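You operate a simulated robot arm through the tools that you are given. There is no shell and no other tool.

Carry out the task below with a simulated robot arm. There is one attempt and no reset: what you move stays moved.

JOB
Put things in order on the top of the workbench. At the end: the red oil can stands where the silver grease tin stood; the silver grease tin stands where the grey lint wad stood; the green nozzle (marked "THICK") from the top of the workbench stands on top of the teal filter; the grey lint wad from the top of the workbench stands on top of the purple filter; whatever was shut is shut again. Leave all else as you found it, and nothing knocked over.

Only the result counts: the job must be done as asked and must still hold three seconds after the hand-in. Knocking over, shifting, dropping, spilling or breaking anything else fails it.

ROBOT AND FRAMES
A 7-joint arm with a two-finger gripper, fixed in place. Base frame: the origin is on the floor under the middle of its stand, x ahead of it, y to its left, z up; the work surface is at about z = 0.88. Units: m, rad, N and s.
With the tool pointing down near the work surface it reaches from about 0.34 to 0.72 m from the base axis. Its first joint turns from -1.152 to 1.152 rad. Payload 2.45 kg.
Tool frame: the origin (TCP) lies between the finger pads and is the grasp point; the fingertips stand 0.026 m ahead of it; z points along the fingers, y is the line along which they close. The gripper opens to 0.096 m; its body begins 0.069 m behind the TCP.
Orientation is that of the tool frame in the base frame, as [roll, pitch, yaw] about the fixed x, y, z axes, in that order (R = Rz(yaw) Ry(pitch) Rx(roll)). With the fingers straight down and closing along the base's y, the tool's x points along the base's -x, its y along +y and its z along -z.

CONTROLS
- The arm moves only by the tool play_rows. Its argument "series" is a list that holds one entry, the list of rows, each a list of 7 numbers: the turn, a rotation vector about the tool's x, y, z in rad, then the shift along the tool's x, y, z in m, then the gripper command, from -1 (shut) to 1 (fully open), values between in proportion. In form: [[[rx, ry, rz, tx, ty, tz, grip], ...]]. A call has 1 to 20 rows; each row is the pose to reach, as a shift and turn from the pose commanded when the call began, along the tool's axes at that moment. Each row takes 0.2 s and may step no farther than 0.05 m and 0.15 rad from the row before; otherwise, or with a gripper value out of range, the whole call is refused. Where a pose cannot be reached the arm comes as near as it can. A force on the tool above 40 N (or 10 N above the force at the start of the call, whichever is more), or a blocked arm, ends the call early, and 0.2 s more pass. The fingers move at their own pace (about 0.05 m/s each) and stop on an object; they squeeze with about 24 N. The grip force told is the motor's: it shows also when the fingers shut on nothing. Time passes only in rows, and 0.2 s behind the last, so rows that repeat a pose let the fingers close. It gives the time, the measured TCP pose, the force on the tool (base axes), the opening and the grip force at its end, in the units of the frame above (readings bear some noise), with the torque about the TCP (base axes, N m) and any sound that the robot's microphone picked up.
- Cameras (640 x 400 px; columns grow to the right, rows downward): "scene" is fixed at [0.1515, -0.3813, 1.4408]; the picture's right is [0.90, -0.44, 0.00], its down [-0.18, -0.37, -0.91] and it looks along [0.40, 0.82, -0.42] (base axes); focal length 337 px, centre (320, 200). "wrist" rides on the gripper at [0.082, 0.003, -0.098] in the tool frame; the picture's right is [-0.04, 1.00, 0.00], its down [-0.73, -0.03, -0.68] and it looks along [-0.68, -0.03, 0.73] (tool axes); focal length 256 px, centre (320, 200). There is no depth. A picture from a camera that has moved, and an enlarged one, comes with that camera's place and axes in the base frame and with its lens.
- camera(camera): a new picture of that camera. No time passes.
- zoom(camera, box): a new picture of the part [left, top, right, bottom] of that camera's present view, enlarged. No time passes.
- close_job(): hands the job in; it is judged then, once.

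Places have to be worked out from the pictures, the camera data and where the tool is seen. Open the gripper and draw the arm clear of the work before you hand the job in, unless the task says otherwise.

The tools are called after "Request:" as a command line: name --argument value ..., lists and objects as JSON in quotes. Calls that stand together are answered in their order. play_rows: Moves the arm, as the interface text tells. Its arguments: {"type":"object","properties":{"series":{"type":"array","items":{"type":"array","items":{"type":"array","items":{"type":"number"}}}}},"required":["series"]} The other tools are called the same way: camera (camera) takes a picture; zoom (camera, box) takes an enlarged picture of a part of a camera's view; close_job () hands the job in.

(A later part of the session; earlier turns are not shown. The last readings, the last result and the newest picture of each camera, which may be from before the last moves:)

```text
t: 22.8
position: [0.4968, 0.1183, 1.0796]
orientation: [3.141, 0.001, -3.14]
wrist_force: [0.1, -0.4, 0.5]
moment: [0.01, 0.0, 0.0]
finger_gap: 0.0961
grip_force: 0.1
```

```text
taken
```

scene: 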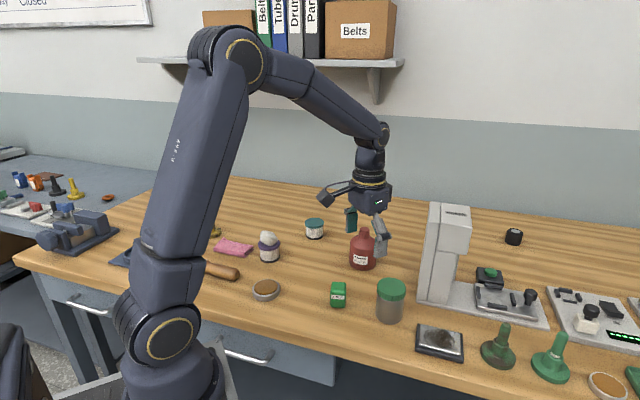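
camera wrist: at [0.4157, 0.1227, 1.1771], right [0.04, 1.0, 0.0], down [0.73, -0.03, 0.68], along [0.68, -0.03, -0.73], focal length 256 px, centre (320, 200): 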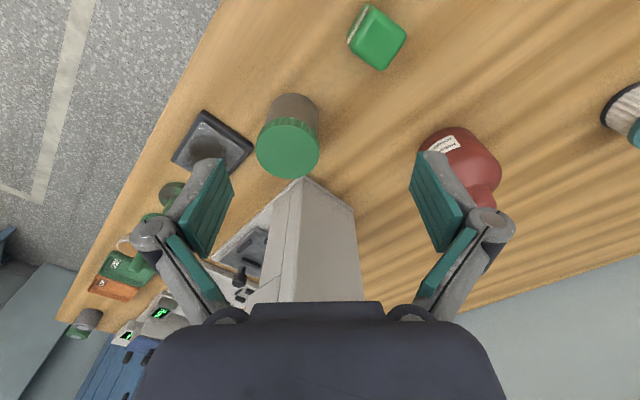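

Request:
zoom --camera "wrist" --box '[230, 70, 358, 190]'

Request:
zoom --camera "wrist" --box '[50, 180, 210, 350]'

Request:
zoom --camera "scene" --box '[360, 260, 420, 330]'

Request:
zoom --camera "scene" --box '[540, 280, 640, 400]'

Request:
zoom --camera "scene" --box '[20, 160, 260, 290]'

```text
3.33 times, centred on (294, 130) of wrist
camera zoom: at [0.4157, 0.1227, 1.1771], right [0.04, 1.0, 0.0], down [0.73, -0.03, 0.68], along [0.68, -0.03, -0.73], focal length 853 px, centre (407, 433)
```

zoom: 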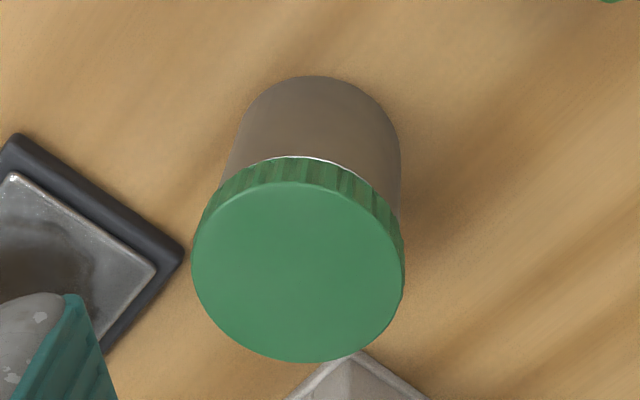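

```text
2.35 times, centred on (130, 265) of wrist
camera zoom: at [0.4157, 0.1227, 1.1771], right [0.04, 1.0, 0.0], down [0.73, -0.03, 0.68], along [0.68, -0.03, -0.73], focal length 602 px, centre (767, 47)
```

zoom: 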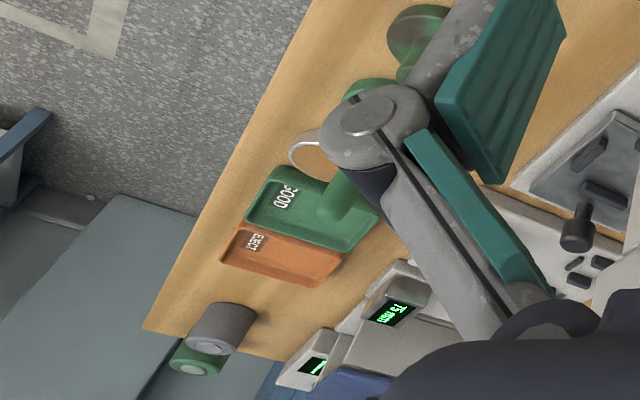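

```text
5.71 times, centred on (390, 295) of scene
camera zoom: at [0.1515, -0.3813, 1.4408], right [0.9, -0.44, 0.0], down [-0.18, -0.37, -0.91], along [0.4, 0.82, -0.42], focal length 1928 px, centre (-80, -343)
```

zoom: 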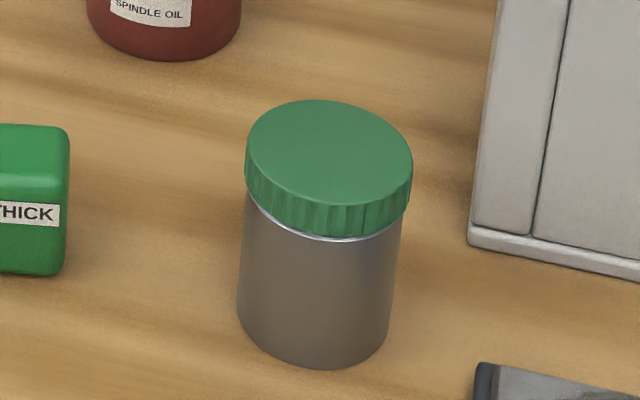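

```text
3.33 times, centred on (590, 340) of scene
camera zoom: at [0.1515, -0.3813, 1.4408], right [0.9, -0.44, 0.0], down [-0.18, -0.37, -0.91], along [0.4, 0.82, -0.42], focal length 1124 px, centre (-580, -267)
```

zoom: 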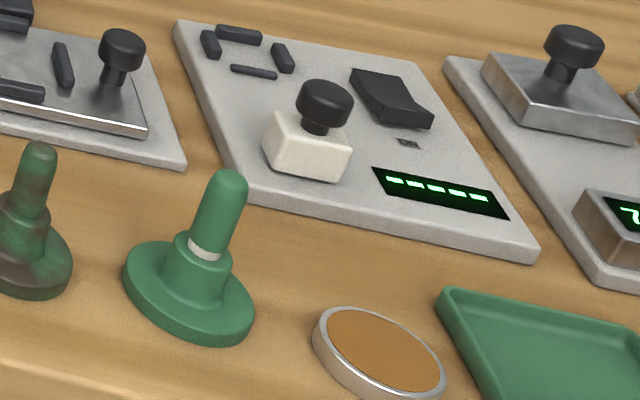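

```text
2.67 times, centred on (140, 225) of scene
camera zoom: at [0.1515, -0.3813, 1.4408], right [0.9, -0.44, 0.0], down [-0.18, -0.37, -0.91], along [0.4, 0.82, -0.42], focal length 900 px, centre (800, 133)
```

zoom: 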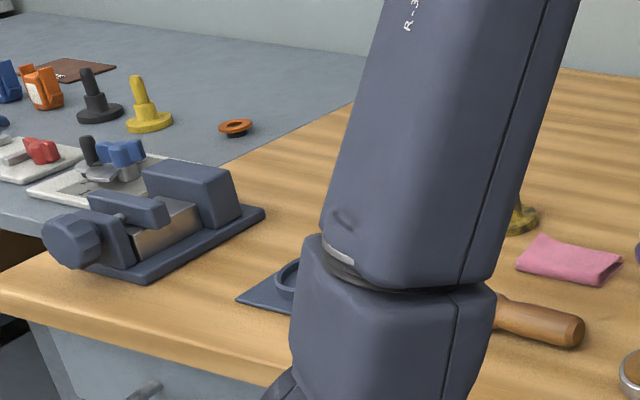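

The "fixed" disc belongs to the gauge station scenery; the movable silver tin is the metallic canister with the ribbed lid, at about [0.55, 0.085], lid top at about z 0.963. I'll move above it and refine its position before touching it.

Request:
play_rows --series '[[[0, 0, 0, -0.0172, -0.0114, 0.01, 1], [0, 0, 0, -0.0344, -0.0228, 0.02, 1], [0, 0, 0, -0.0516, -0.0342, 0.03, 1], [0, 0, 0, -0.0516, -0.0342, 0.03, 1]]]'

Request:
camera --camera "wrist"

Request:
camera --camera "scene"

```text
t: 23.8
position: [0.5493, 0.0847, 1.0506]
orientation: [3.141, 0.0, -3.142]
wrist_force: [-0.1, 0.3, -0.4]
moment: [0.03, 0.01, 0.0]
finger_gap: 0.0962
grip_force: 0.0
```

```text
taken
camera wrist: at [0.4677, 0.0891, 1.1475], right [0.04, 1.0, 0.0], down [0.73, -0.03, 0.68], along [0.68, -0.03, -0.73], focal length 256 px, centre (320, 200)
```

wrist: 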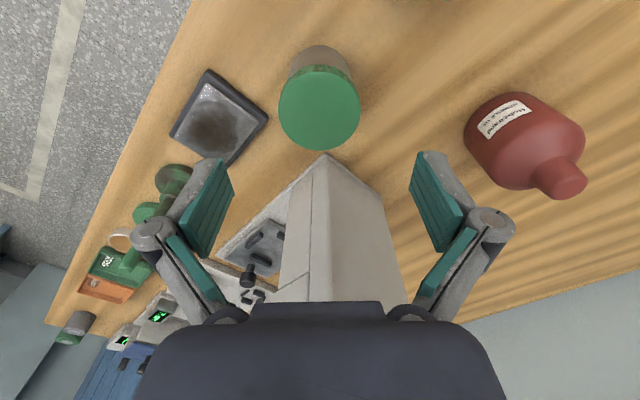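

```text
taken
```

scene: 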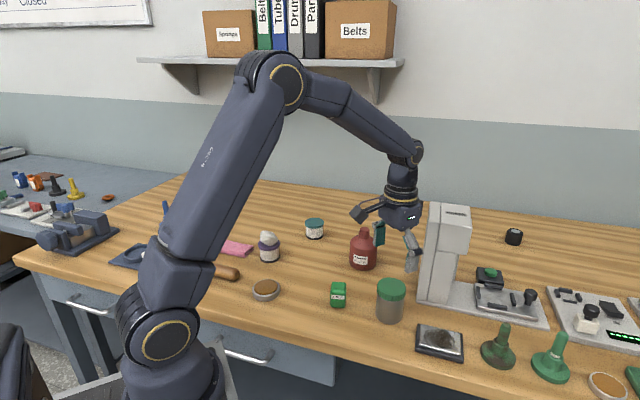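

The lid is centred under the TCP within 1 mm (lid diameter about 0.065 m). I'll descend to grip the lid band at z ≈ 0.958 and close, then test with a tiny lift.

Request:
play_rows --series '[[[0, 0, 0, 0, -0.001, 0.03, 1], [0, 0, 0, 0, -0.001, 0.06, 1], [0, 0, 0, 0, -0.001, 0.08, 1], [0, 0, 0, 0, -0.001, 0.091, 1], [0, 0, 0, 0, -0.001, 0.091, 0.6], [0, 0, 0, 0, -0.001, 0.091, 0.2], [0, 0, 0, 0, -0.001, 0.091, -0.4], [0, 0, 0, 0, -0.001, 0.091, -1], [0, 0, 0, 0, -0.001, 0.091, -1], [0, 0, 0, 0, -0.001, 0.091, -1]]]'

Request:
camera --camera "wrist"

Request:
zoom --camera "scene" --box '[350, 250, 430, 330]'

```text
t: 26.0
position: [0.551, 0.0848, 0.9576]
orientation: [-3.141, -0.001, -3.141]
wrist_force: [-0.8, 1.5, 2.0]
moment: [0.04, -0.02, 0.0]
finger_gap: 0.0662
grip_force: 24.0
```

```text
taken
camera wrist: at [0.4691, 0.0886, 1.0559], right [0.04, 1.0, 0.0], down [0.73, -0.03, 0.68], along [0.68, -0.03, -0.73], focal length 256 px, centre (320, 200)
```

wrist: 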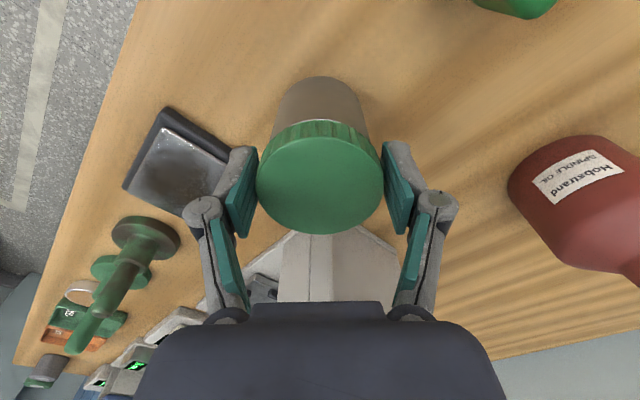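

```text
5.00 times, centred on (390, 290) of scene
camera zoom: at [0.1515, -0.3812, 1.4408], right [0.9, -0.44, 0.0], down [-0.18, -0.37, -0.91], along [0.4, 0.82, -0.42], focal length 1687 px, centre (-30, -250)
```

zoom: 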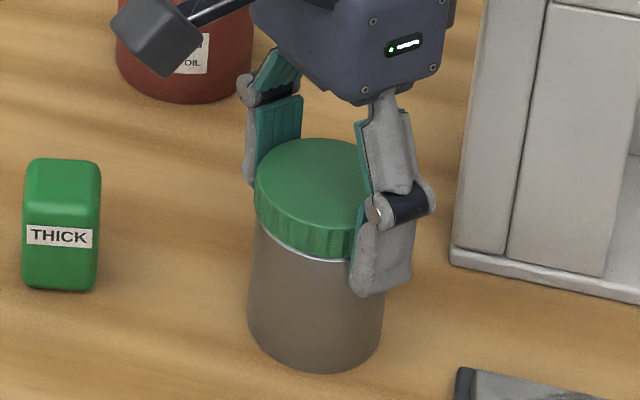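

Grip reads a normal 24 N at 0.066 m. Now a small 4 mm test lift to see whether the body comes along with the lid.

Request:
play_rows --series '[[[0, 0, 0, 0, 0, -0.001, -1], [0, 0, 0, 0, 0, -0.002, -1], [0, 0, 0, 0, 0, -0.004, -1], [0, 0, 0, 0, 0, -0.005, -1]]]'

Request:
zoom --camera "scene" --box '[350, 250, 430, 330]'

Request:
camera --camera "wrist"

```text
t: 27.0
position: [0.5506, 0.0843, 0.9638]
orientation: [-3.141, -0.001, -3.14]
wrist_force: [0.4, 0.9, -2.6]
moment: [0.03, 0.0, 0.0]
finger_gap: 0.0661
grip_force: 24.7
```

```text
5.00 times, centred on (390, 290) of scene
camera zoom: at [0.1515, -0.3813, 1.4408], right [0.9, -0.44, 0.0], down [-0.18, -0.37, -0.91], along [0.4, 0.82, -0.42], focal length 1687 px, centre (-30, -250)
```

zoom: 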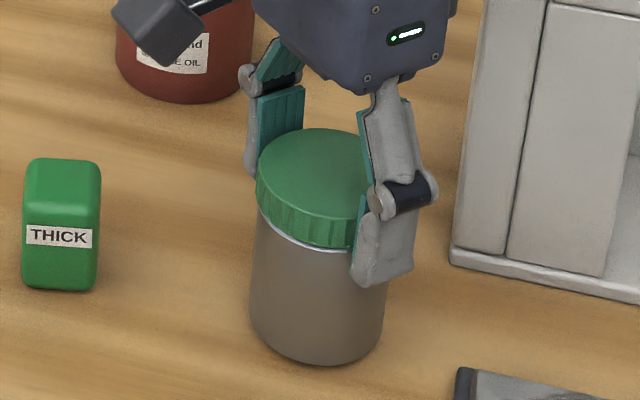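

```text
taken
camera wrist: at [0.4694, 0.0883, 1.0614], right [0.04, 1.0, 0.0], down [0.73, -0.03, 0.68], along [0.68, -0.03, -0.73], focal length 256 px, centre (320, 200)
```

wrist: 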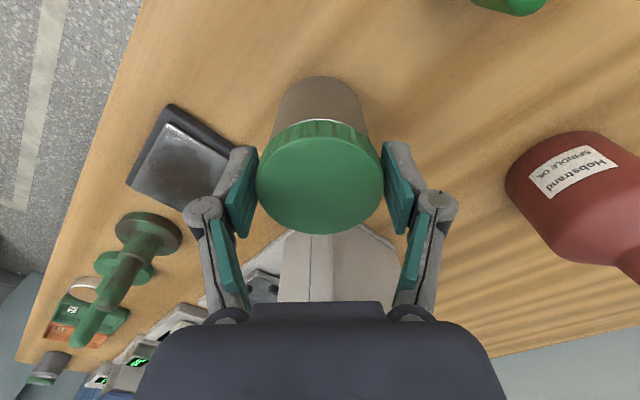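

The whole canister lifts as one free piece, about 0.3 kg, so this is the silver tin. I'll carry it high over to the wad's old spot [0.508, 0.355] and pause just above the bench.

Request:
play_rows --series '[[[0, 0, 0, 0, 0, -0.03, -1], [0, 0, 0, 0, 0, -0.065, -1], [0, 0, 0, 0, 0, -0.1, -1], [0, 0, 0, 0, 0, -0.136, -1], [0, 0, 0, 0.0061, 0.0386, -0.136, -1], [0, 0, 0, 0.0123, 0.0773, -0.136, -1], [0, 0, 0, 0.0184, 0.1159, -0.136, -1], [0, 0, 0, 0.0245, 0.1545, -0.136, -1], [0, 0, 0, 0.0306, 0.1931, -0.136, -1], [0, 0, 0, 0.0368, 0.2318, -0.136, -1], [0, 0, 0, 0.0429, 0.2704, -0.136, -1], [0, 0, 0, 0.0429, 0.2704, -0.136, -1]]]'

Request:
camera --camera "wrist"

Request:
camera --camera "scene"

```text
t: 29.6
position: [0.5075, 0.3534, 1.0982]
orientation: [3.141, 0.001, 3.142]
wrist_force: [-0.5, 0.2, -2.2]
moment: [-0.02, 0.02, 0.04]
finger_gap: 0.0659
grip_force: 24.5
```

```text
taken
camera wrist: at [0.426, 0.357, 1.1957], right [0.04, 1.0, 0.0], down [0.73, -0.03, 0.68], along [0.68, -0.03, -0.73], focal length 256 px, centre (320, 200)
```

wrist: 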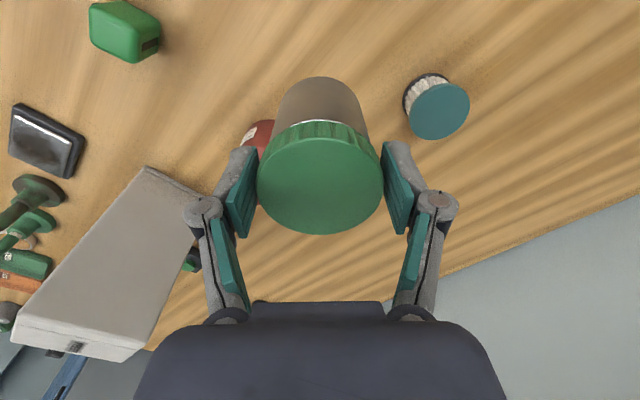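

```text
taken
```

scene: 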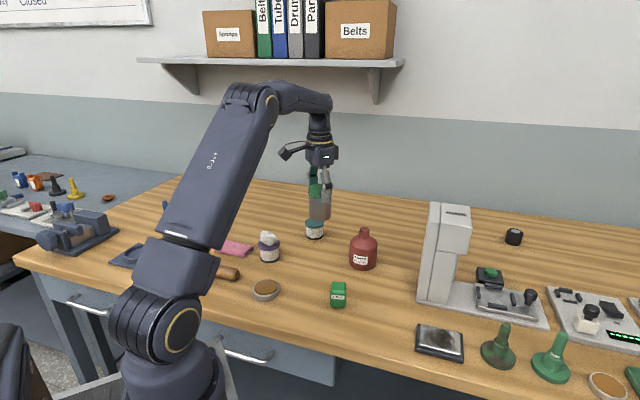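

Holding steady at the wad's old spot. Lowering to about 5 mm above the bench.

Request:
play_rows --series '[[[0, 0, 0, 0, 0.001, 0.03, -1], [0, 0, 0, 0, 0.001, 0.065, -1], [0, 0, 0, 0, 0.001, 0.1, -1], [0, 0, 0, 0, 0.001, 0.125, -1], [0, 0, 0, 0, 0.001, 0.136, -1], [0, 0, 0, 0, 0.001, 0.136, -1]]]'

Request:
zoom --camera "scene" --box '[260, 180, 400, 280]'

Request:
camera --camera "wrist"

```text
t: 31.0
position: [0.5079, 0.3552, 0.962]
orientation: [-3.141, -0.001, -3.139]
wrist_force: [0.6, 0.5, -2.3]
moment: [0.02, 0.02, 0.01]
finger_gap: 0.0662
grip_force: 23.9
```

```text
4.00 times, centred on (330, 230) of scene
camera zoom: at [0.1515, -0.3812, 1.4408], right [0.9, -0.44, 0.0], down [-0.18, -0.37, -0.91], along [0.4, 0.82, -0.42], focal length 1349 px, centre (280, 80)
```

zoom: 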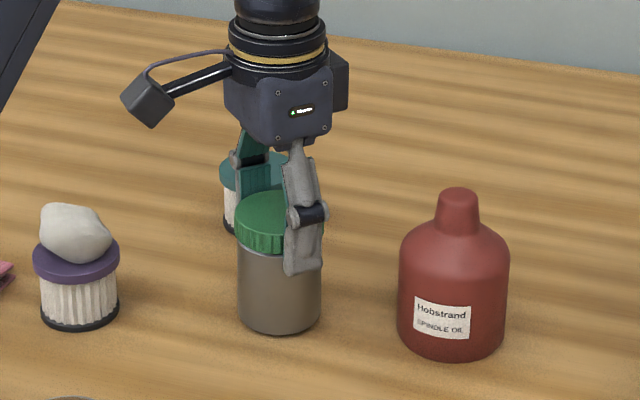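

```text
taken
camera wrist: at [0.426, 0.3586, 1.0603], right [0.04, 1.0, 0.0], down [0.73, -0.03, 0.68], along [0.68, -0.03, -0.73], focal length 256 px, centre (320, 200)
```

wrist: 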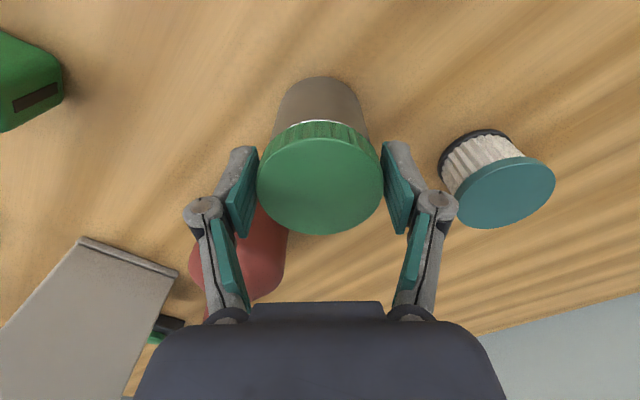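

Now creeping down to touch the bench.

Request:
play_rows --series '[[[0, 0, 0, 0, 0, 0.002, -1], [0, 0, 0, 0, 0, 0.0035, -1], [0, 0, 0, 0, 0, 0.0042, -1]]]'

```text
t: 31.8
position: [0.5079, 0.3549, 0.9581]
orientation: [-3.141, 0.0, -3.141]
wrist_force: [0.1, 0.2, -2.3]
moment: [0.0, 0.01, -0.03]
finger_gap: 0.066
grip_force: 23.8
```

Request:
play_rows --series '[[[0, 0, 0, 0, 0, 0.0007, -1], [0, 0, 0, 0, 0, 0.0012, -1]]]'

```text
t: 32.4
position: [0.5084, 0.3561, 0.9585]
orientation: [-3.14, 0.001, 3.141]
wrist_force: [0.9, -0.7, 0.1]
moment: [-0.02, 0.0, 0.05]
finger_gap: 0.0656
grip_force: 24.5
```

The tin's weight has transferred to the bench. I'll open gently and check.

Request:
play_rows --series '[[[0, 0, 0, 0, 0, 0, 0.35], [0, 0, 0, 0, 0, 0, 0.45], [0, 0, 0, 0, 0, 0, 0.6], [0, 0, 0, 0, 0, 0, 0.8], [0, 0, 0, 0, 0, 0, 0.8]]]'

Request:
zoom --camera "scene" --box '[260, 180, 400, 280]'

Request:
camera --camera "wrist"

```text
t: 33.6
position: [0.507, 0.3556, 0.9583]
orientation: [-3.141, 0.0, 3.141]
wrist_force: [-0.2, 0.2, -0.9]
moment: [-0.01, 0.0, 0.01]
finger_gap: 0.0862
grip_force: 0.1
```

```text
4.00 times, centred on (330, 230) of scene
camera zoom: at [0.1515, -0.3813, 1.4408], right [0.9, -0.44, 0.0], down [-0.18, -0.37, -0.91], along [0.4, 0.82, -0.42], focal length 1349 px, centre (280, 80)
```

zoom: 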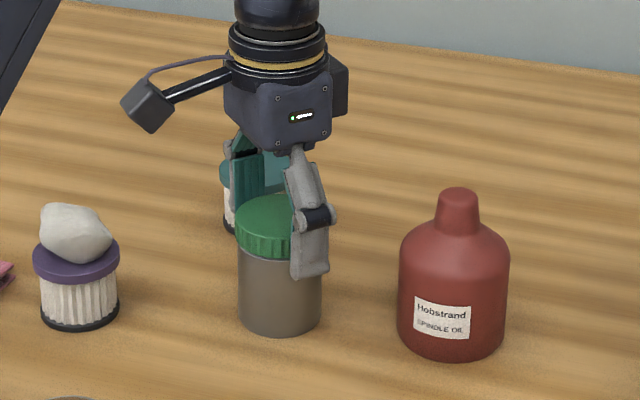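

```text
taken
camera wrist: at [0.4264, 0.3597, 1.0559], right [0.04, 1.0, 0.0], down [0.73, -0.03, 0.68], along [0.68, -0.03, -0.73], focal length 256 px, centre (320, 200)
```

wrist: 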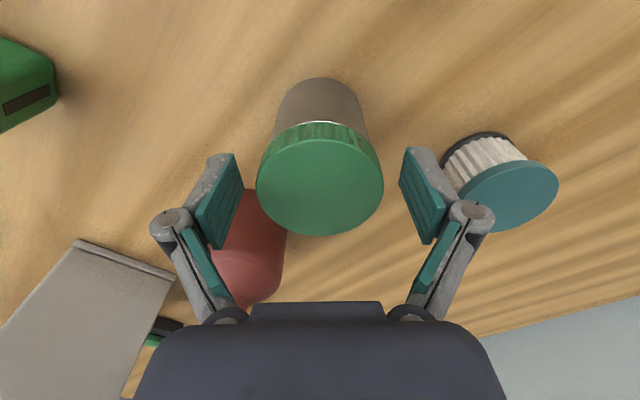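

The tin stands upright at the wad's old spot. I'll rise and go above the oil can at about [0.615, 0.286] to measure it.

Request:
play_rows --series '[[[0, 0, 0, 0, 0, -0.03, 0.8], [0, 0, 0, 0, 0, -0.07, 0.8], [0, 0, 0, 0, 0, -0.1115, 0.9], [0, 0, 0, -0.0354, -0.0234, -0.1115, 1], [0, 0, 0, -0.0709, -0.0468, -0.1115, 1], [0, 0, 0, -0.1063, -0.0702, -0.1115, 1], [0, 0, 0, -0.1063, -0.0702, -0.1115, 1]]]'

Request:
camera --camera "wrist"

Request:
zoom --camera "scene" --box '[290, 150, 450, 290]'

```text
t: 35.2
position: [0.6152, 0.283, 1.0702]
orientation: [3.141, 0.0, -3.141]
wrist_force: [0.0, -0.4, -0.5]
moment: [0.02, 0.04, 0.01]
finger_gap: 0.0959
grip_force: 0.0
```

```text
taken
camera wrist: at [0.5342, 0.2869, 1.168], right [0.04, 1.0, 0.0], down [0.73, -0.03, 0.68], along [0.68, -0.03, -0.73], focal length 256 px, centre (320, 200)
```

wrist: 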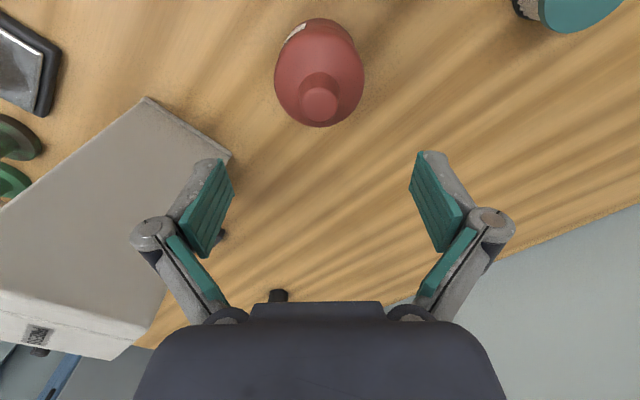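

```text
2.86 times, centred on (370, 220) of scene
camera zoom: at [0.1515, -0.3813, 1.4408], right [0.9, -0.44, 0.0], down [-0.18, -0.37, -0.91], along [0.4, 0.82, -0.42], focal length 964 px, centre (177, 143)
```

zoom: 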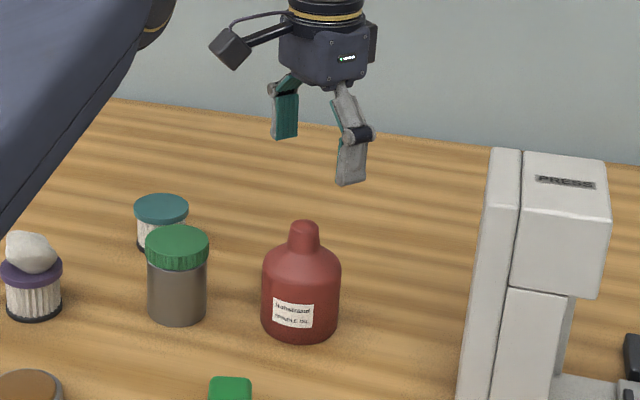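

Request:
zoom --camera "wrist" --box '[256, 10, 384, 140]'

```text
3.08 times, centred on (320, 75) of wrist
camera zoom: at [0.5342, 0.2869, 1.168], right [0.04, 1.0, 0.0], down [0.73, -0.03, 0.68], along [0.68, -0.03, -0.73], focal length 788 px, centre (320, 585)
```

zoom: 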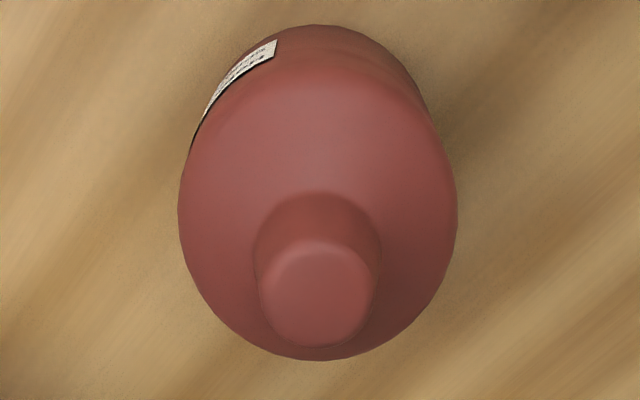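

The oil can's axis is about 5 mm toward the robot from the TCP, body diameter about 0.078 m. I'll shift and descend partway to verify finger clearance.

Request:
play_rows --series '[[[0, 0, 0, 0.005, -0.001, 0.03, 1], [0, 0, 0, 0.005, -0.001, 0.06, 1], [0, 0, 0, 0.005, -0.001, 0.085, 1], [0, 0, 0, 0.005, -0.001, 0.085, 1]]]'

Request:
camera --camera "wrist"

Request:
zoom --camera "scene" --box '[310, 190, 422, 275]'

```text
t: 36.2
position: [0.6078, 0.2842, 0.9844]
orientation: [3.14, 0.0, -3.141]
wrist_force: [0.5, 1.5, 0.1]
moment: [0.03, 0.0, 0.0]
finger_gap: 0.0961
grip_force: 0.1
```

```text
taken
camera wrist: at [0.5261, 0.2882, 1.0829], right [0.04, 1.0, 0.0], down [0.73, -0.03, 0.68], along [0.68, -0.03, -0.73], focal length 256 px, centre (320, 200)
```

wrist: 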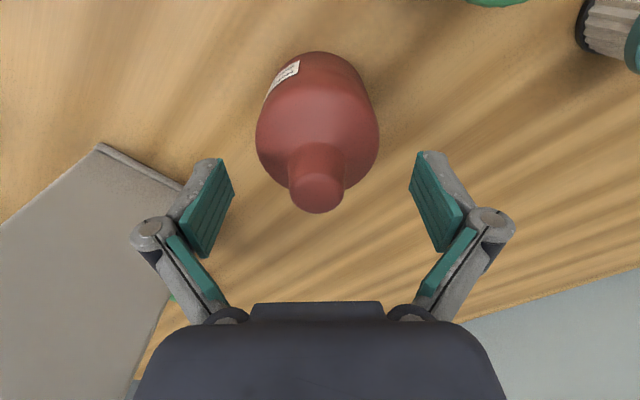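

```text
4.71 times, centred on (366, 232) of scene
camera zoom: at [0.1515, -0.3813, 1.4408], right [0.9, -0.44, 0.0], down [-0.18, -0.37, -0.91], along [0.4, 0.82, -0.42], focal length 1587 px, centre (104, 47)
```

zoom: 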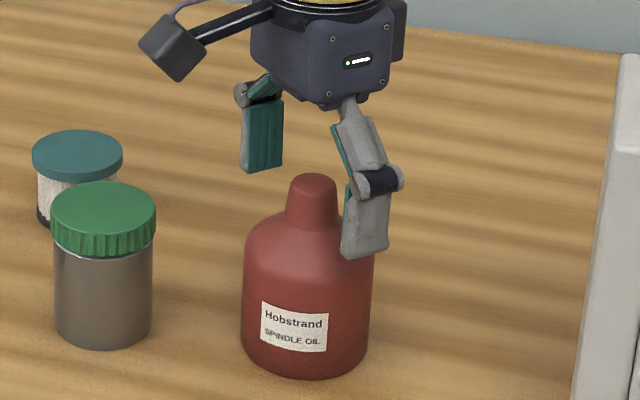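

Clearances look even; a 2 mm correction and then down to z ≈ 0.930 for the body grasp.

Request:
play_rows --series '[[[0, 0, 0, -0.002, -0.002, 0.015, 1], [0, 0, 0, -0.002, -0.002, 0.03, 1], [0, 0, 0, -0.002, -0.002, 0.045, 1], [0, 0, 0, -0.002, -0.002, 0.055, 1], [0, 0, 0, -0.002, -0.002, 0.055, 1]]]'

Request:
camera --camera "wrist"

Request:
zoom --camera "scene" --box '[310, 190, 422, 275]'

```text
t: 37.4
position: [0.6108, 0.2822, 0.9287]
orientation: [-3.142, 0.001, 3.141]
wrist_force: [-0.2, 0.0, 0.3]
moment: [0.0, -0.02, 0.0]
finger_gap: 0.0961
grip_force: 0.1
```

```text
taken
camera wrist: at [0.5306, 0.2865, 1.028], right [0.04, 1.0, 0.0], down [0.73, -0.03, 0.68], along [0.68, -0.03, -0.73], focal length 256 px, centre (320, 200)
```

wrist: 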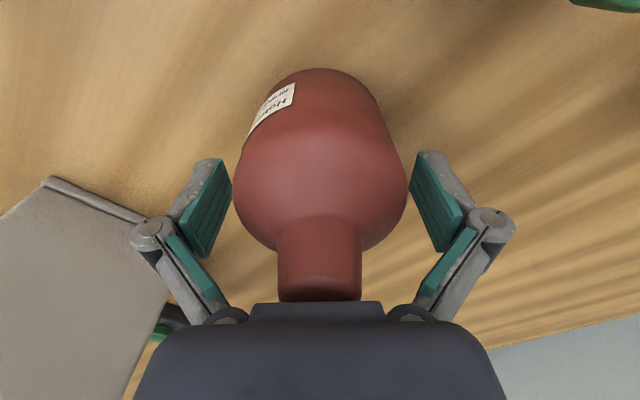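

```text
4.71 times, centred on (366, 232) of scene
camera zoom: at [0.1515, -0.3813, 1.4408], right [0.9, -0.44, 0.0], down [-0.18, -0.37, -0.91], along [0.4, 0.82, -0.42], focal length 1587 px, centre (104, 47)
```

zoom: 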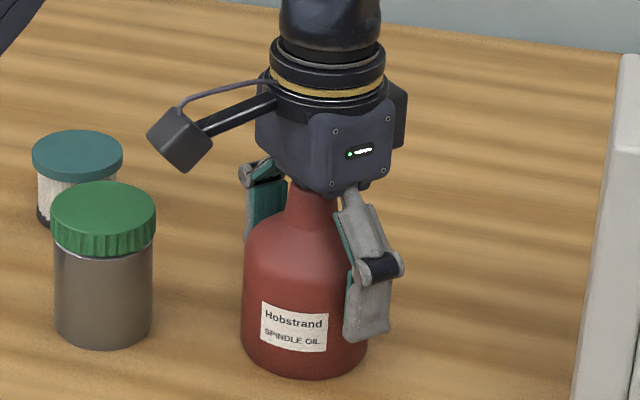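

The can's body is evenly between the fingers. Closing to grip.

Request:
play_rows --series '[[[0, 0, 0, 0, 0, 0, 0.8], [0, 0, 0, 0, 0, 0, 0.6], [0, 0, 0, 0, 0, 0, 0], [0, 0, 0, 0, 0, 0, -1], [0, 0, 0, 0, 0, 0, -1], [0, 0, 0, 0, 0, 0, -1]]]'

Request:
zoom --camera "scene" --box '[310, 190, 422, 275]'

```text
t: 38.8
position: [0.612, 0.2843, 0.9295]
orientation: [-3.142, -0.002, 3.141]
wrist_force: [-0.2, 1.3, 0.0]
moment: [0.05, 0.03, -0.05]
finger_gap: 0.0749
grip_force: 23.9
```

```text
4.71 times, centred on (366, 232) of scene
camera zoom: at [0.1515, -0.3813, 1.4408], right [0.9, -0.44, 0.0], down [-0.18, -0.37, -0.91], along [0.4, 0.82, -0.42], focal length 1587 px, centre (104, 47)
```

zoom: 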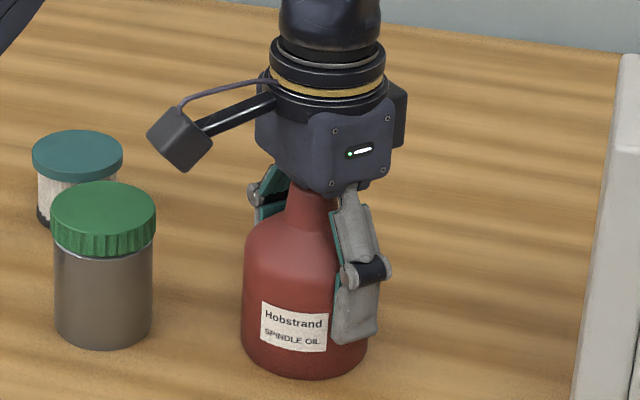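

Firm grip at 24 N. I'll lift the can and carry it, upright and steady, to the tin's former spot at [0.551, 0.085], staying on the robot side of the press tower.

Request:
play_rows --series '[[[0, 0, 0, 0, 0, -0.005, -1], [0, 0, 0, 0, 0, -0.02, -1], [0, 0, 0, 0, 0, -0.045, -1], [0, 0, 0, 0, 0, -0.075, -1], [0, 0, 0, 0, 0, -0.105, -1], [0, 0, 0, 0, 0, -0.12, -1], [0, 0, 0, 0.015, -0.02, -0.12, -1], [0, 0, 0, 0.03, -0.04, -0.12, -1], [0, 0, 0, 0.046, -0.062, -0.12, -1], [0, 0, 0, 0.061, -0.083, -0.12, -1], [0, 0, 0, 0.061, -0.11, -0.12, -1], [0, 0, 0, 0.061, -0.14, -0.12, -1], [0, 0, 0, 0.061, -0.17, -0.12, -1], [0, 0, 0, 0.061, -0.19, -0.12, -1], [0, 0, 0, 0.061, -0.198, -0.12, -1], [0, 0, 0, 0.061, -0.198, -0.12, -1]]]'

Request:
camera --camera "wrist"

Request:
camera --camera "scene"

```text
t: 42.2
position: [0.5501, 0.0819, 1.0503]
orientation: [3.142, -0.001, 3.14]
wrist_force: [-0.1, 0.4, -3.0]
moment: [0.0, 0.01, -0.04]
finger_gap: 0.0747
grip_force: 24.1
```

```text
taken
camera wrist: at [0.4684, 0.0862, 1.1479], right [0.04, 1.0, 0.0], down [0.73, -0.03, 0.68], along [0.68, -0.03, -0.73], focal length 256 px, centre (320, 200)
```

wrist: 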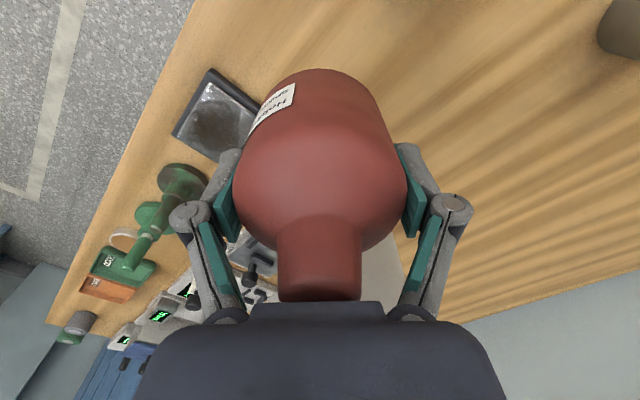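

```text
taken
```

scene: 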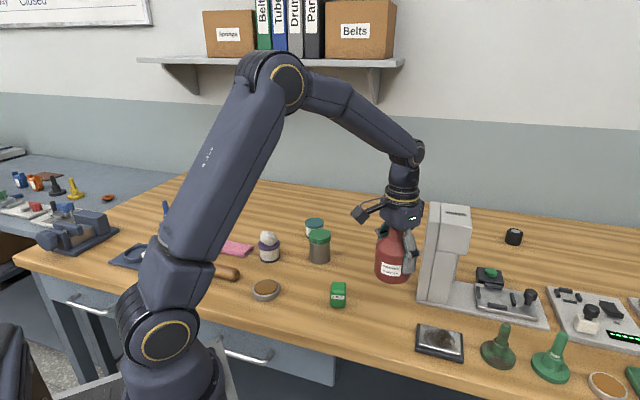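

Position is about 2 mm short in y; I'll correct that and lower to 5 mm above the bench.

Request:
play_rows --series '[[[0, 0, 0, 0, 0.002, 0.025, -1], [0, 0, 0, 0, 0.002, 0.055, -1], [0, 0, 0, 0, 0.002, 0.085, -1], [0, 0, 0, 0, 0.002, 0.105, -1], [0, 0, 0, 0, 0.002, 0.115, -1], [0, 0, 0, 0, 0.002, 0.115, -1]]]'

Request:
zoom --camera "scene" --box '[330, 220, 470, 340]'

Request:
camera --camera "wrist"

```text
t: 43.6
position: [0.5489, 0.0857, 0.9353]
orientation: [3.141, 0.0, -3.14]
wrist_force: [-0.3, 0.6, -2.9]
moment: [-0.01, 0.04, -0.04]
finger_gap: 0.0746
grip_force: 24.1
```

```text
3.33 times, centred on (400, 280) of scene
camera zoom: at [0.1515, -0.3813, 1.4408], right [0.9, -0.44, 0.0], down [-0.18, -0.37, -0.91], along [0.4, 0.82, -0.42], focal length 1124 px, centre (53, -67)
```

zoom: 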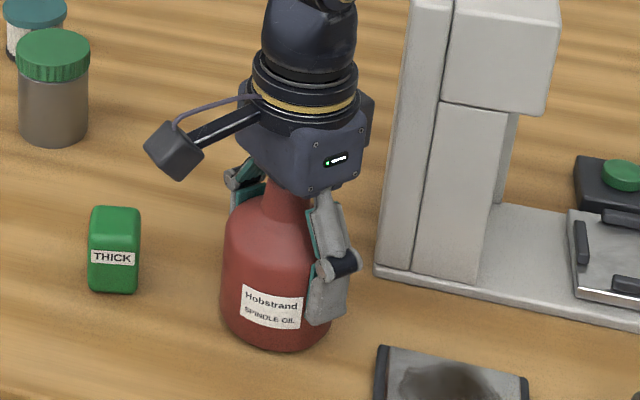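

```text
taken
camera wrist: at [0.4686, 0.0902, 1.0336], right [0.04, 1.0, 0.0], down [0.73, -0.03, 0.68], along [0.68, -0.03, -0.73], focal length 256 px, centre (320, 200)
```

wrist: 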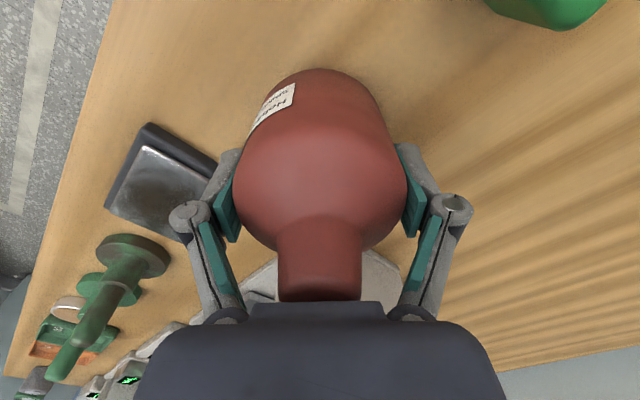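

Looks right. Creeping down to touch the bench.

Request:
play_rows --series '[[[0, 0, 0, -0.001, -0.001, 0.002, -1], [0, 0, 0, -0.001, -0.001, 0.0035, -1], [0, 0, 0, -0.001, -0.001, 0.0045, -1]]]'

```text
t: 44.4
position: [0.5519, 0.0852, 0.9294]
orientation: [3.142, 0.001, -3.141]
wrist_force: [0.0, 0.5, -2.3]
moment: [0.02, 0.01, -0.01]
finger_gap: 0.0748
grip_force: 23.5
```

Request:
play_rows --series '[[[0, 0, 0, 0, 0, 0.0005, -1], [0, 0, 0, 0, 0, 0.001, -1]]]'

```text
t: 45.0
position: [0.5509, 0.0843, 0.9303]
orientation: [-3.14, 0.002, 3.142]
wrist_force: [-5.2, -0.2, 14.4]
moment: [-0.03, 0.3, -0.01]
finger_gap: 0.0748
grip_force: 24.0
```

Solid contact (14 N). I'll back off half a millimetre and open.

Request:
play_rows --series '[[[0, 0, 0, 0, 0, -0.0006, -1], [0, 0, 0, 0, 0, -0.0006, 0.55], [0, 0, 0, 0, 0, -0.0006, 0.62], [0, 0, 0, 0, 0, -0.0006, 0.75], [0, 0, 0, 0, 0, -0.0006, 0.9], [0, 0, 0, 0, 0, -0.0006, 0.9]]]'

Request:
zoom --camera "scene" --box '[330, 220, 470, 340]'

Request:
camera --camera "wrist"

```text
t: 46.4
position: [0.5508, 0.0849, 0.9299]
orientation: [-3.141, -0.001, -3.141]
wrist_force: [-0.3, -0.4, 1.1]
moment: [-0.01, -0.04, 0.0]
finger_gap: 0.0916
grip_force: 0.2
```

```text
3.33 times, centred on (400, 280) of scene
camera zoom: at [0.1515, -0.3813, 1.4408], right [0.9, -0.44, 0.0], down [-0.18, -0.37, -0.91], along [0.4, 0.82, -0.42], focal length 1124 px, centre (53, -67)
```

zoom: 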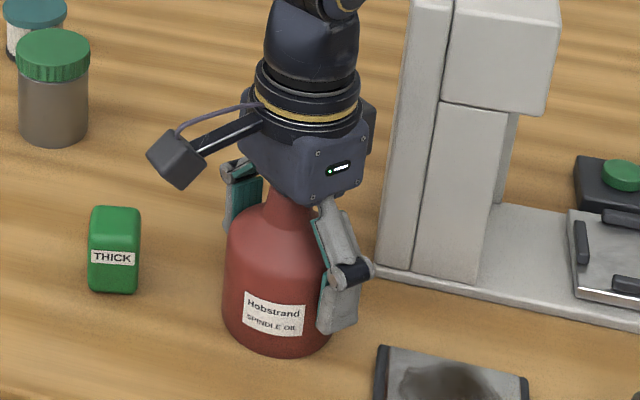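

```text
taken
camera wrist: at [0.4697, 0.0887, 1.0282], right [0.04, 1.0, 0.0], down [0.73, -0.03, 0.68], along [0.68, -0.03, -0.73], focal length 256 px, centre (320, 200)
```

wrist: 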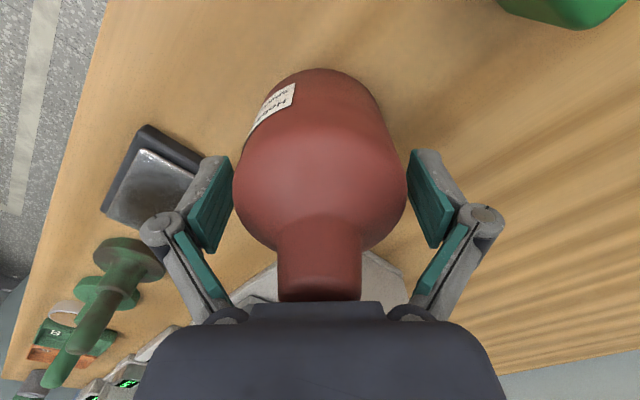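

The oil can stands free at the tin's old place. I'll rise straight up clear of the neck, then move above the THICK nozzle at about [0.47, 0.165].

Request:
play_rows --series '[[[0, 0, 0, 0, 0, -0.02, 0.9], [0, 0, 0, 0, 0, -0.05, 0.9], [0, 0, 0, 0, 0, -0.09, 0.95], [0, 0, 0, 0, 0, -0.13, 1], [0, 0, 0, 0.028, 0.026, -0.13, 1], [0, 0, 0, 0.055, 0.053, -0.13, 1], [0, 0, 0, 0.082, 0.079, -0.13, 1], [0, 0, 0, 0.082, 0.079, -0.13, 1]]]'

Request:
camera --camera "wrist"

Request:
camera --camera "scene"

```text
t: 48.2
position: [0.4685, 0.1658, 1.0606]
orientation: [3.14, -0.001, -3.14]
wrist_force: [-0.4, 0.3, 0.0]
moment: [-0.02, 0.0, -0.03]
finger_gap: 0.0958
grip_force: 0.1
```

```text
taken
camera wrist: at [0.3866, 0.1698, 1.1589], right [0.04, 1.0, 0.0], down [0.73, -0.03, 0.68], along [0.68, -0.03, -0.73], focal length 256 px, centre (320, 200)
```

wrist: 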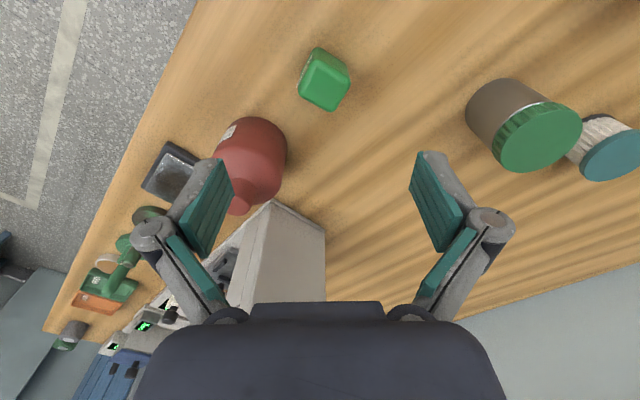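

```text
taken
```

scene: 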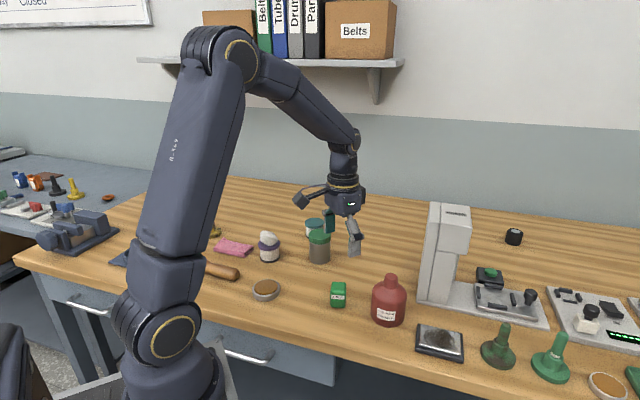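

Request:
zoom --camera "wrist" --box '[276, 30, 372, 130]'

Request:
zoom --camera "wrist" --box '[450, 60, 640, 190]'

Request:
zoom --camera "scene" --box '[300, 200, 420, 330]'

```text
4.00 times, centred on (324, 80) of wrist
camera zoom: at [0.3866, 0.1698, 1.1589], right [0.04, 1.0, 0.0], down [0.73, -0.03, 0.68], along [0.68, -0.03, -0.73], focal length 1024 px, centre (304, 680)
```

zoom: 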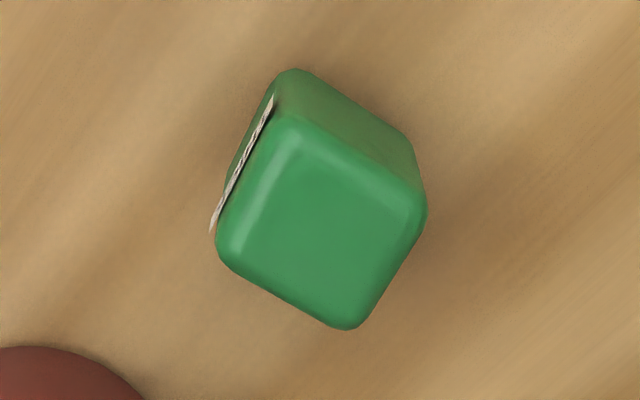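

```text
3.08 times, centred on (545, 125) of wrist
camera zoom: at [0.3866, 0.1698, 1.1589], right [0.04, 1.0, 0.0], down [0.73, -0.03, 0.68], along [0.68, -0.03, -0.73], focal length 788 px, centre (-372, 431)
```

zoom: 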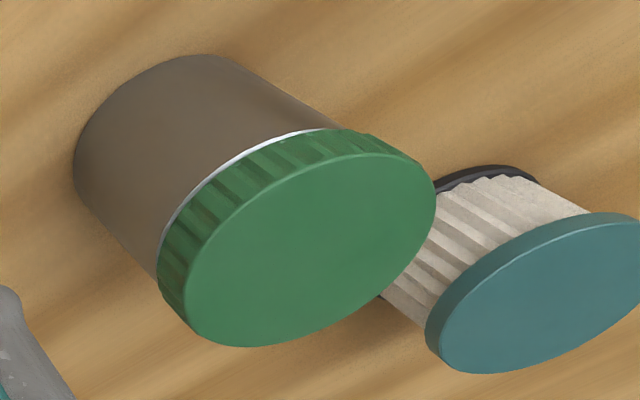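

```text
3.08 times, centred on (360, 265) of scene
camera zoom: at [0.1515, -0.3813, 1.4408], right [0.9, -0.44, 0.0], down [-0.18, -0.37, -0.91], along [0.4, 0.82, -0.42], focal length 1038 px, centre (197, 0)
```

zoom: 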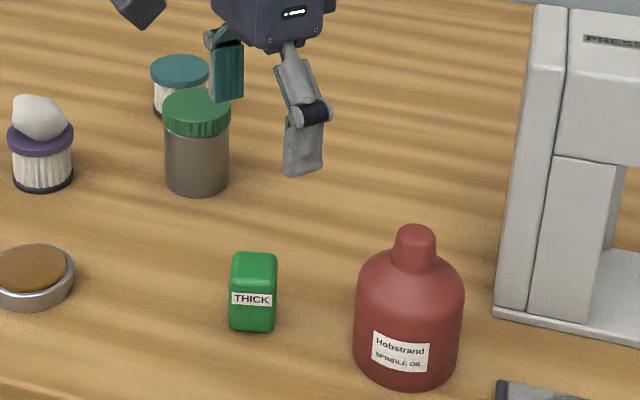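

The nozzle's top-face edges run about 29° off the y axis, and its centre is about 3.6 mm toward +y from the TCP. I'll turn the tool +0.511 rad to align with its faces and drop partway for a check.

Request:
play_rows --series '[[[0, 0, 0.13, 0.0005, 0.0035, 0.02, 0.46], [0, 0, 0.26, 0.0005, 0.0035, 0.04, 0.46], [0, 0, 0.39, 0.0005, 0.0035, 0.06, 0.46], [0, 0, 0.511, 0.0005, 0.0035, 0.08, 0.46], [0, 0, 0.511, 0.0005, 0.0035, 0.08, 0.46], [0, 0, 0.511, 0.0005, 0.0035, 0.08, 0.46]]]'

Request:
camera --camera "wrist"

Request:
zoom --camera "scene" --box '[290, 230, 410, 330]'

```text
t: 49.6
position: [0.4689, 0.167, 0.9788]
orientation: [-3.141, 0.001, 2.63]
wrist_force: [-0.1, 1.0, -0.2]
moment: [0.01, 0.0, 0.0]
finger_gap: 0.07
grip_force: 0.0
```

```text
taken
camera wrist: at [0.3999, 0.2112, 1.0771], right [0.52, 0.85, 0.0], down [0.63, -0.38, 0.68], along [0.58, -0.36, -0.73], focal length 256 px, centre (320, 200)
```

wrist: 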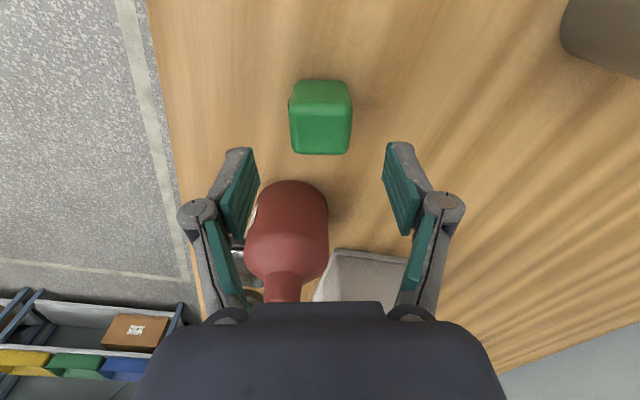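

```text
4.00 times, centred on (350, 280) of scene
camera zoom: at [0.1515, -0.3813, 1.4408], right [0.9, -0.44, 0.0], down [-0.18, -0.37, -0.91], along [0.4, 0.82, -0.42], focal length 1349 px, centre (200, -120)
```

zoom: 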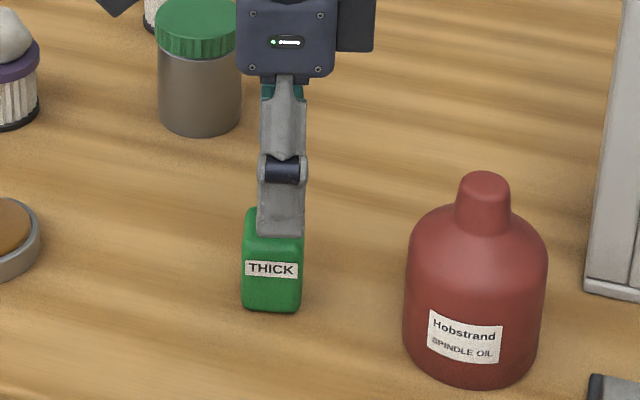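

Faces are aligned with the pads and centred within 0.5 mm. Descending and gripping the nozzle.

Request:
play_rows --series '[[[0, 0, 0, 0, 0, 0.025, 0.46], [0, 0, 0, 0, 0, 0.05, 0.46], [0, 0, 0, 0, 0, 0.066, 0.46], [0, 0, 0, 0, 0, 0.066, 0.46], [0, 0, 0, 0, 0, 0.066, 0.0], [0, 0, 0, 0, 0, 0.066, -0.5], [0, 0, 0, 0, 0, 0.066, -1], [0, 0, 0, 0, 0, 0.066, -1], [0, 0, 0, 0, 0, 0.066, -1]]]'

Request:
camera --camera "wrist"

Request:
zoom --camera "scene" --box '[290, 230, 410, 330]'

```text
t: 51.6
position: [0.4702, 0.1683, 0.9122]
orientation: [-3.141, 0.002, 2.63]
wrist_force: [-0.2, -0.3, 0.8]
moment: [0.01, 0.01, 0.01]
finger_gap: 0.0392
grip_force: 24.2
```

```text
taken
camera wrist: at [0.4, 0.2109, 1.0107], right [0.52, 0.85, 0.0], down [0.63, -0.38, 0.68], along [0.58, -0.36, -0.73], focal length 256 px, centre (320, 200)
```

wrist: 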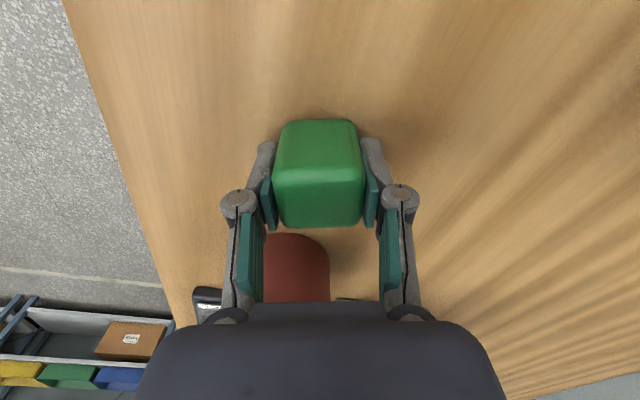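

```text
4.00 times, centred on (350, 280) of scene
camera zoom: at [0.1515, -0.3813, 1.4408], right [0.9, -0.44, 0.0], down [-0.18, -0.37, -0.91], along [0.4, 0.82, -0.42], focal length 1349 px, centre (200, -120)
```

zoom: 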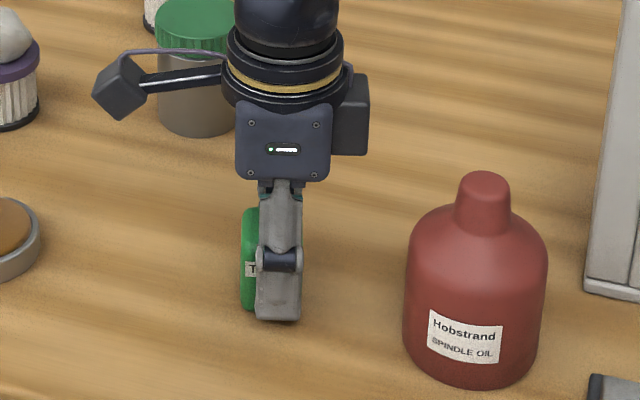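

The nozzle is held. I'll lift and carry it over to near the teal filter, staying high over the tin.

Request:
play_rows --series '[[[0, 0, 0, 0, 0, -0.03, -1], [0, 0, 0, 0, 0, -0.07, -1], [0, 0, 0, 0, 0, -0.11, -1], [0, 0, 0, 0, 0, -0.146, -1], [0, 0, 0, 0.0107, 0.0372, -0.146, -1], [0, 0, 0, 0.0215, 0.0744, -0.146, -1], [0, 0, 0, 0.0322, 0.1116, -0.146, -1], [0, 0, 0, 0.043, 0.1488, -0.146, -1], [0, 0, 0, 0.0537, 0.1859, -0.146, -1], [0, 0, 0, 0.0644, 0.2231, -0.146, -1], [0, 0, 0, 0.0752, 0.2603, -0.146, -1], [0, 0, 0, 0.0859, 0.2975, -0.146, -1], [0, 0, 0, 0.0859, 0.2975, -0.146, -1]]]'

Request:
camera --camera "wrist"

Request:
camera --camera "scene"

```text
t: 54.4
position: [0.5138, 0.4514, 1.0606]
orientation: [-3.14, -0.001, 2.63]
wrist_force: [0.6, 0.3, -0.4]
moment: [-0.05, -0.05, -0.04]
finger_gap: 0.0394
grip_force: 23.8
out of reach, approached as far as the arm can: row 12, 13
```

```text
taken
camera wrist: at [0.4439, 0.4941, 1.158], right [0.52, 0.85, 0.0], down [0.63, -0.38, 0.68], along [0.58, -0.36, -0.73], focal length 256 px, centre (320, 200)
```

wrist: 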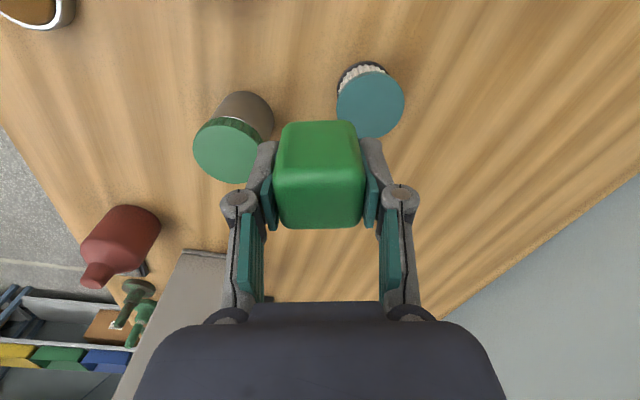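

```text
taken
```

scene: 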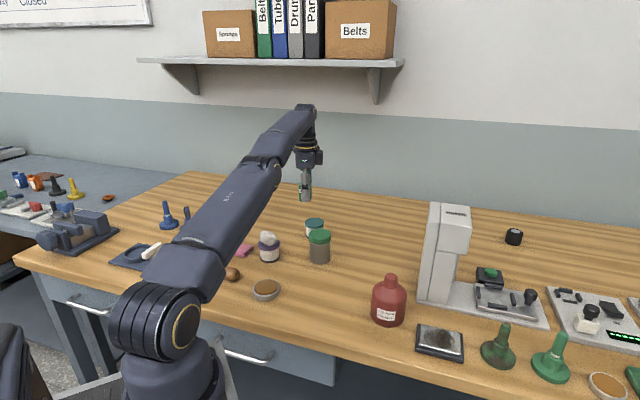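

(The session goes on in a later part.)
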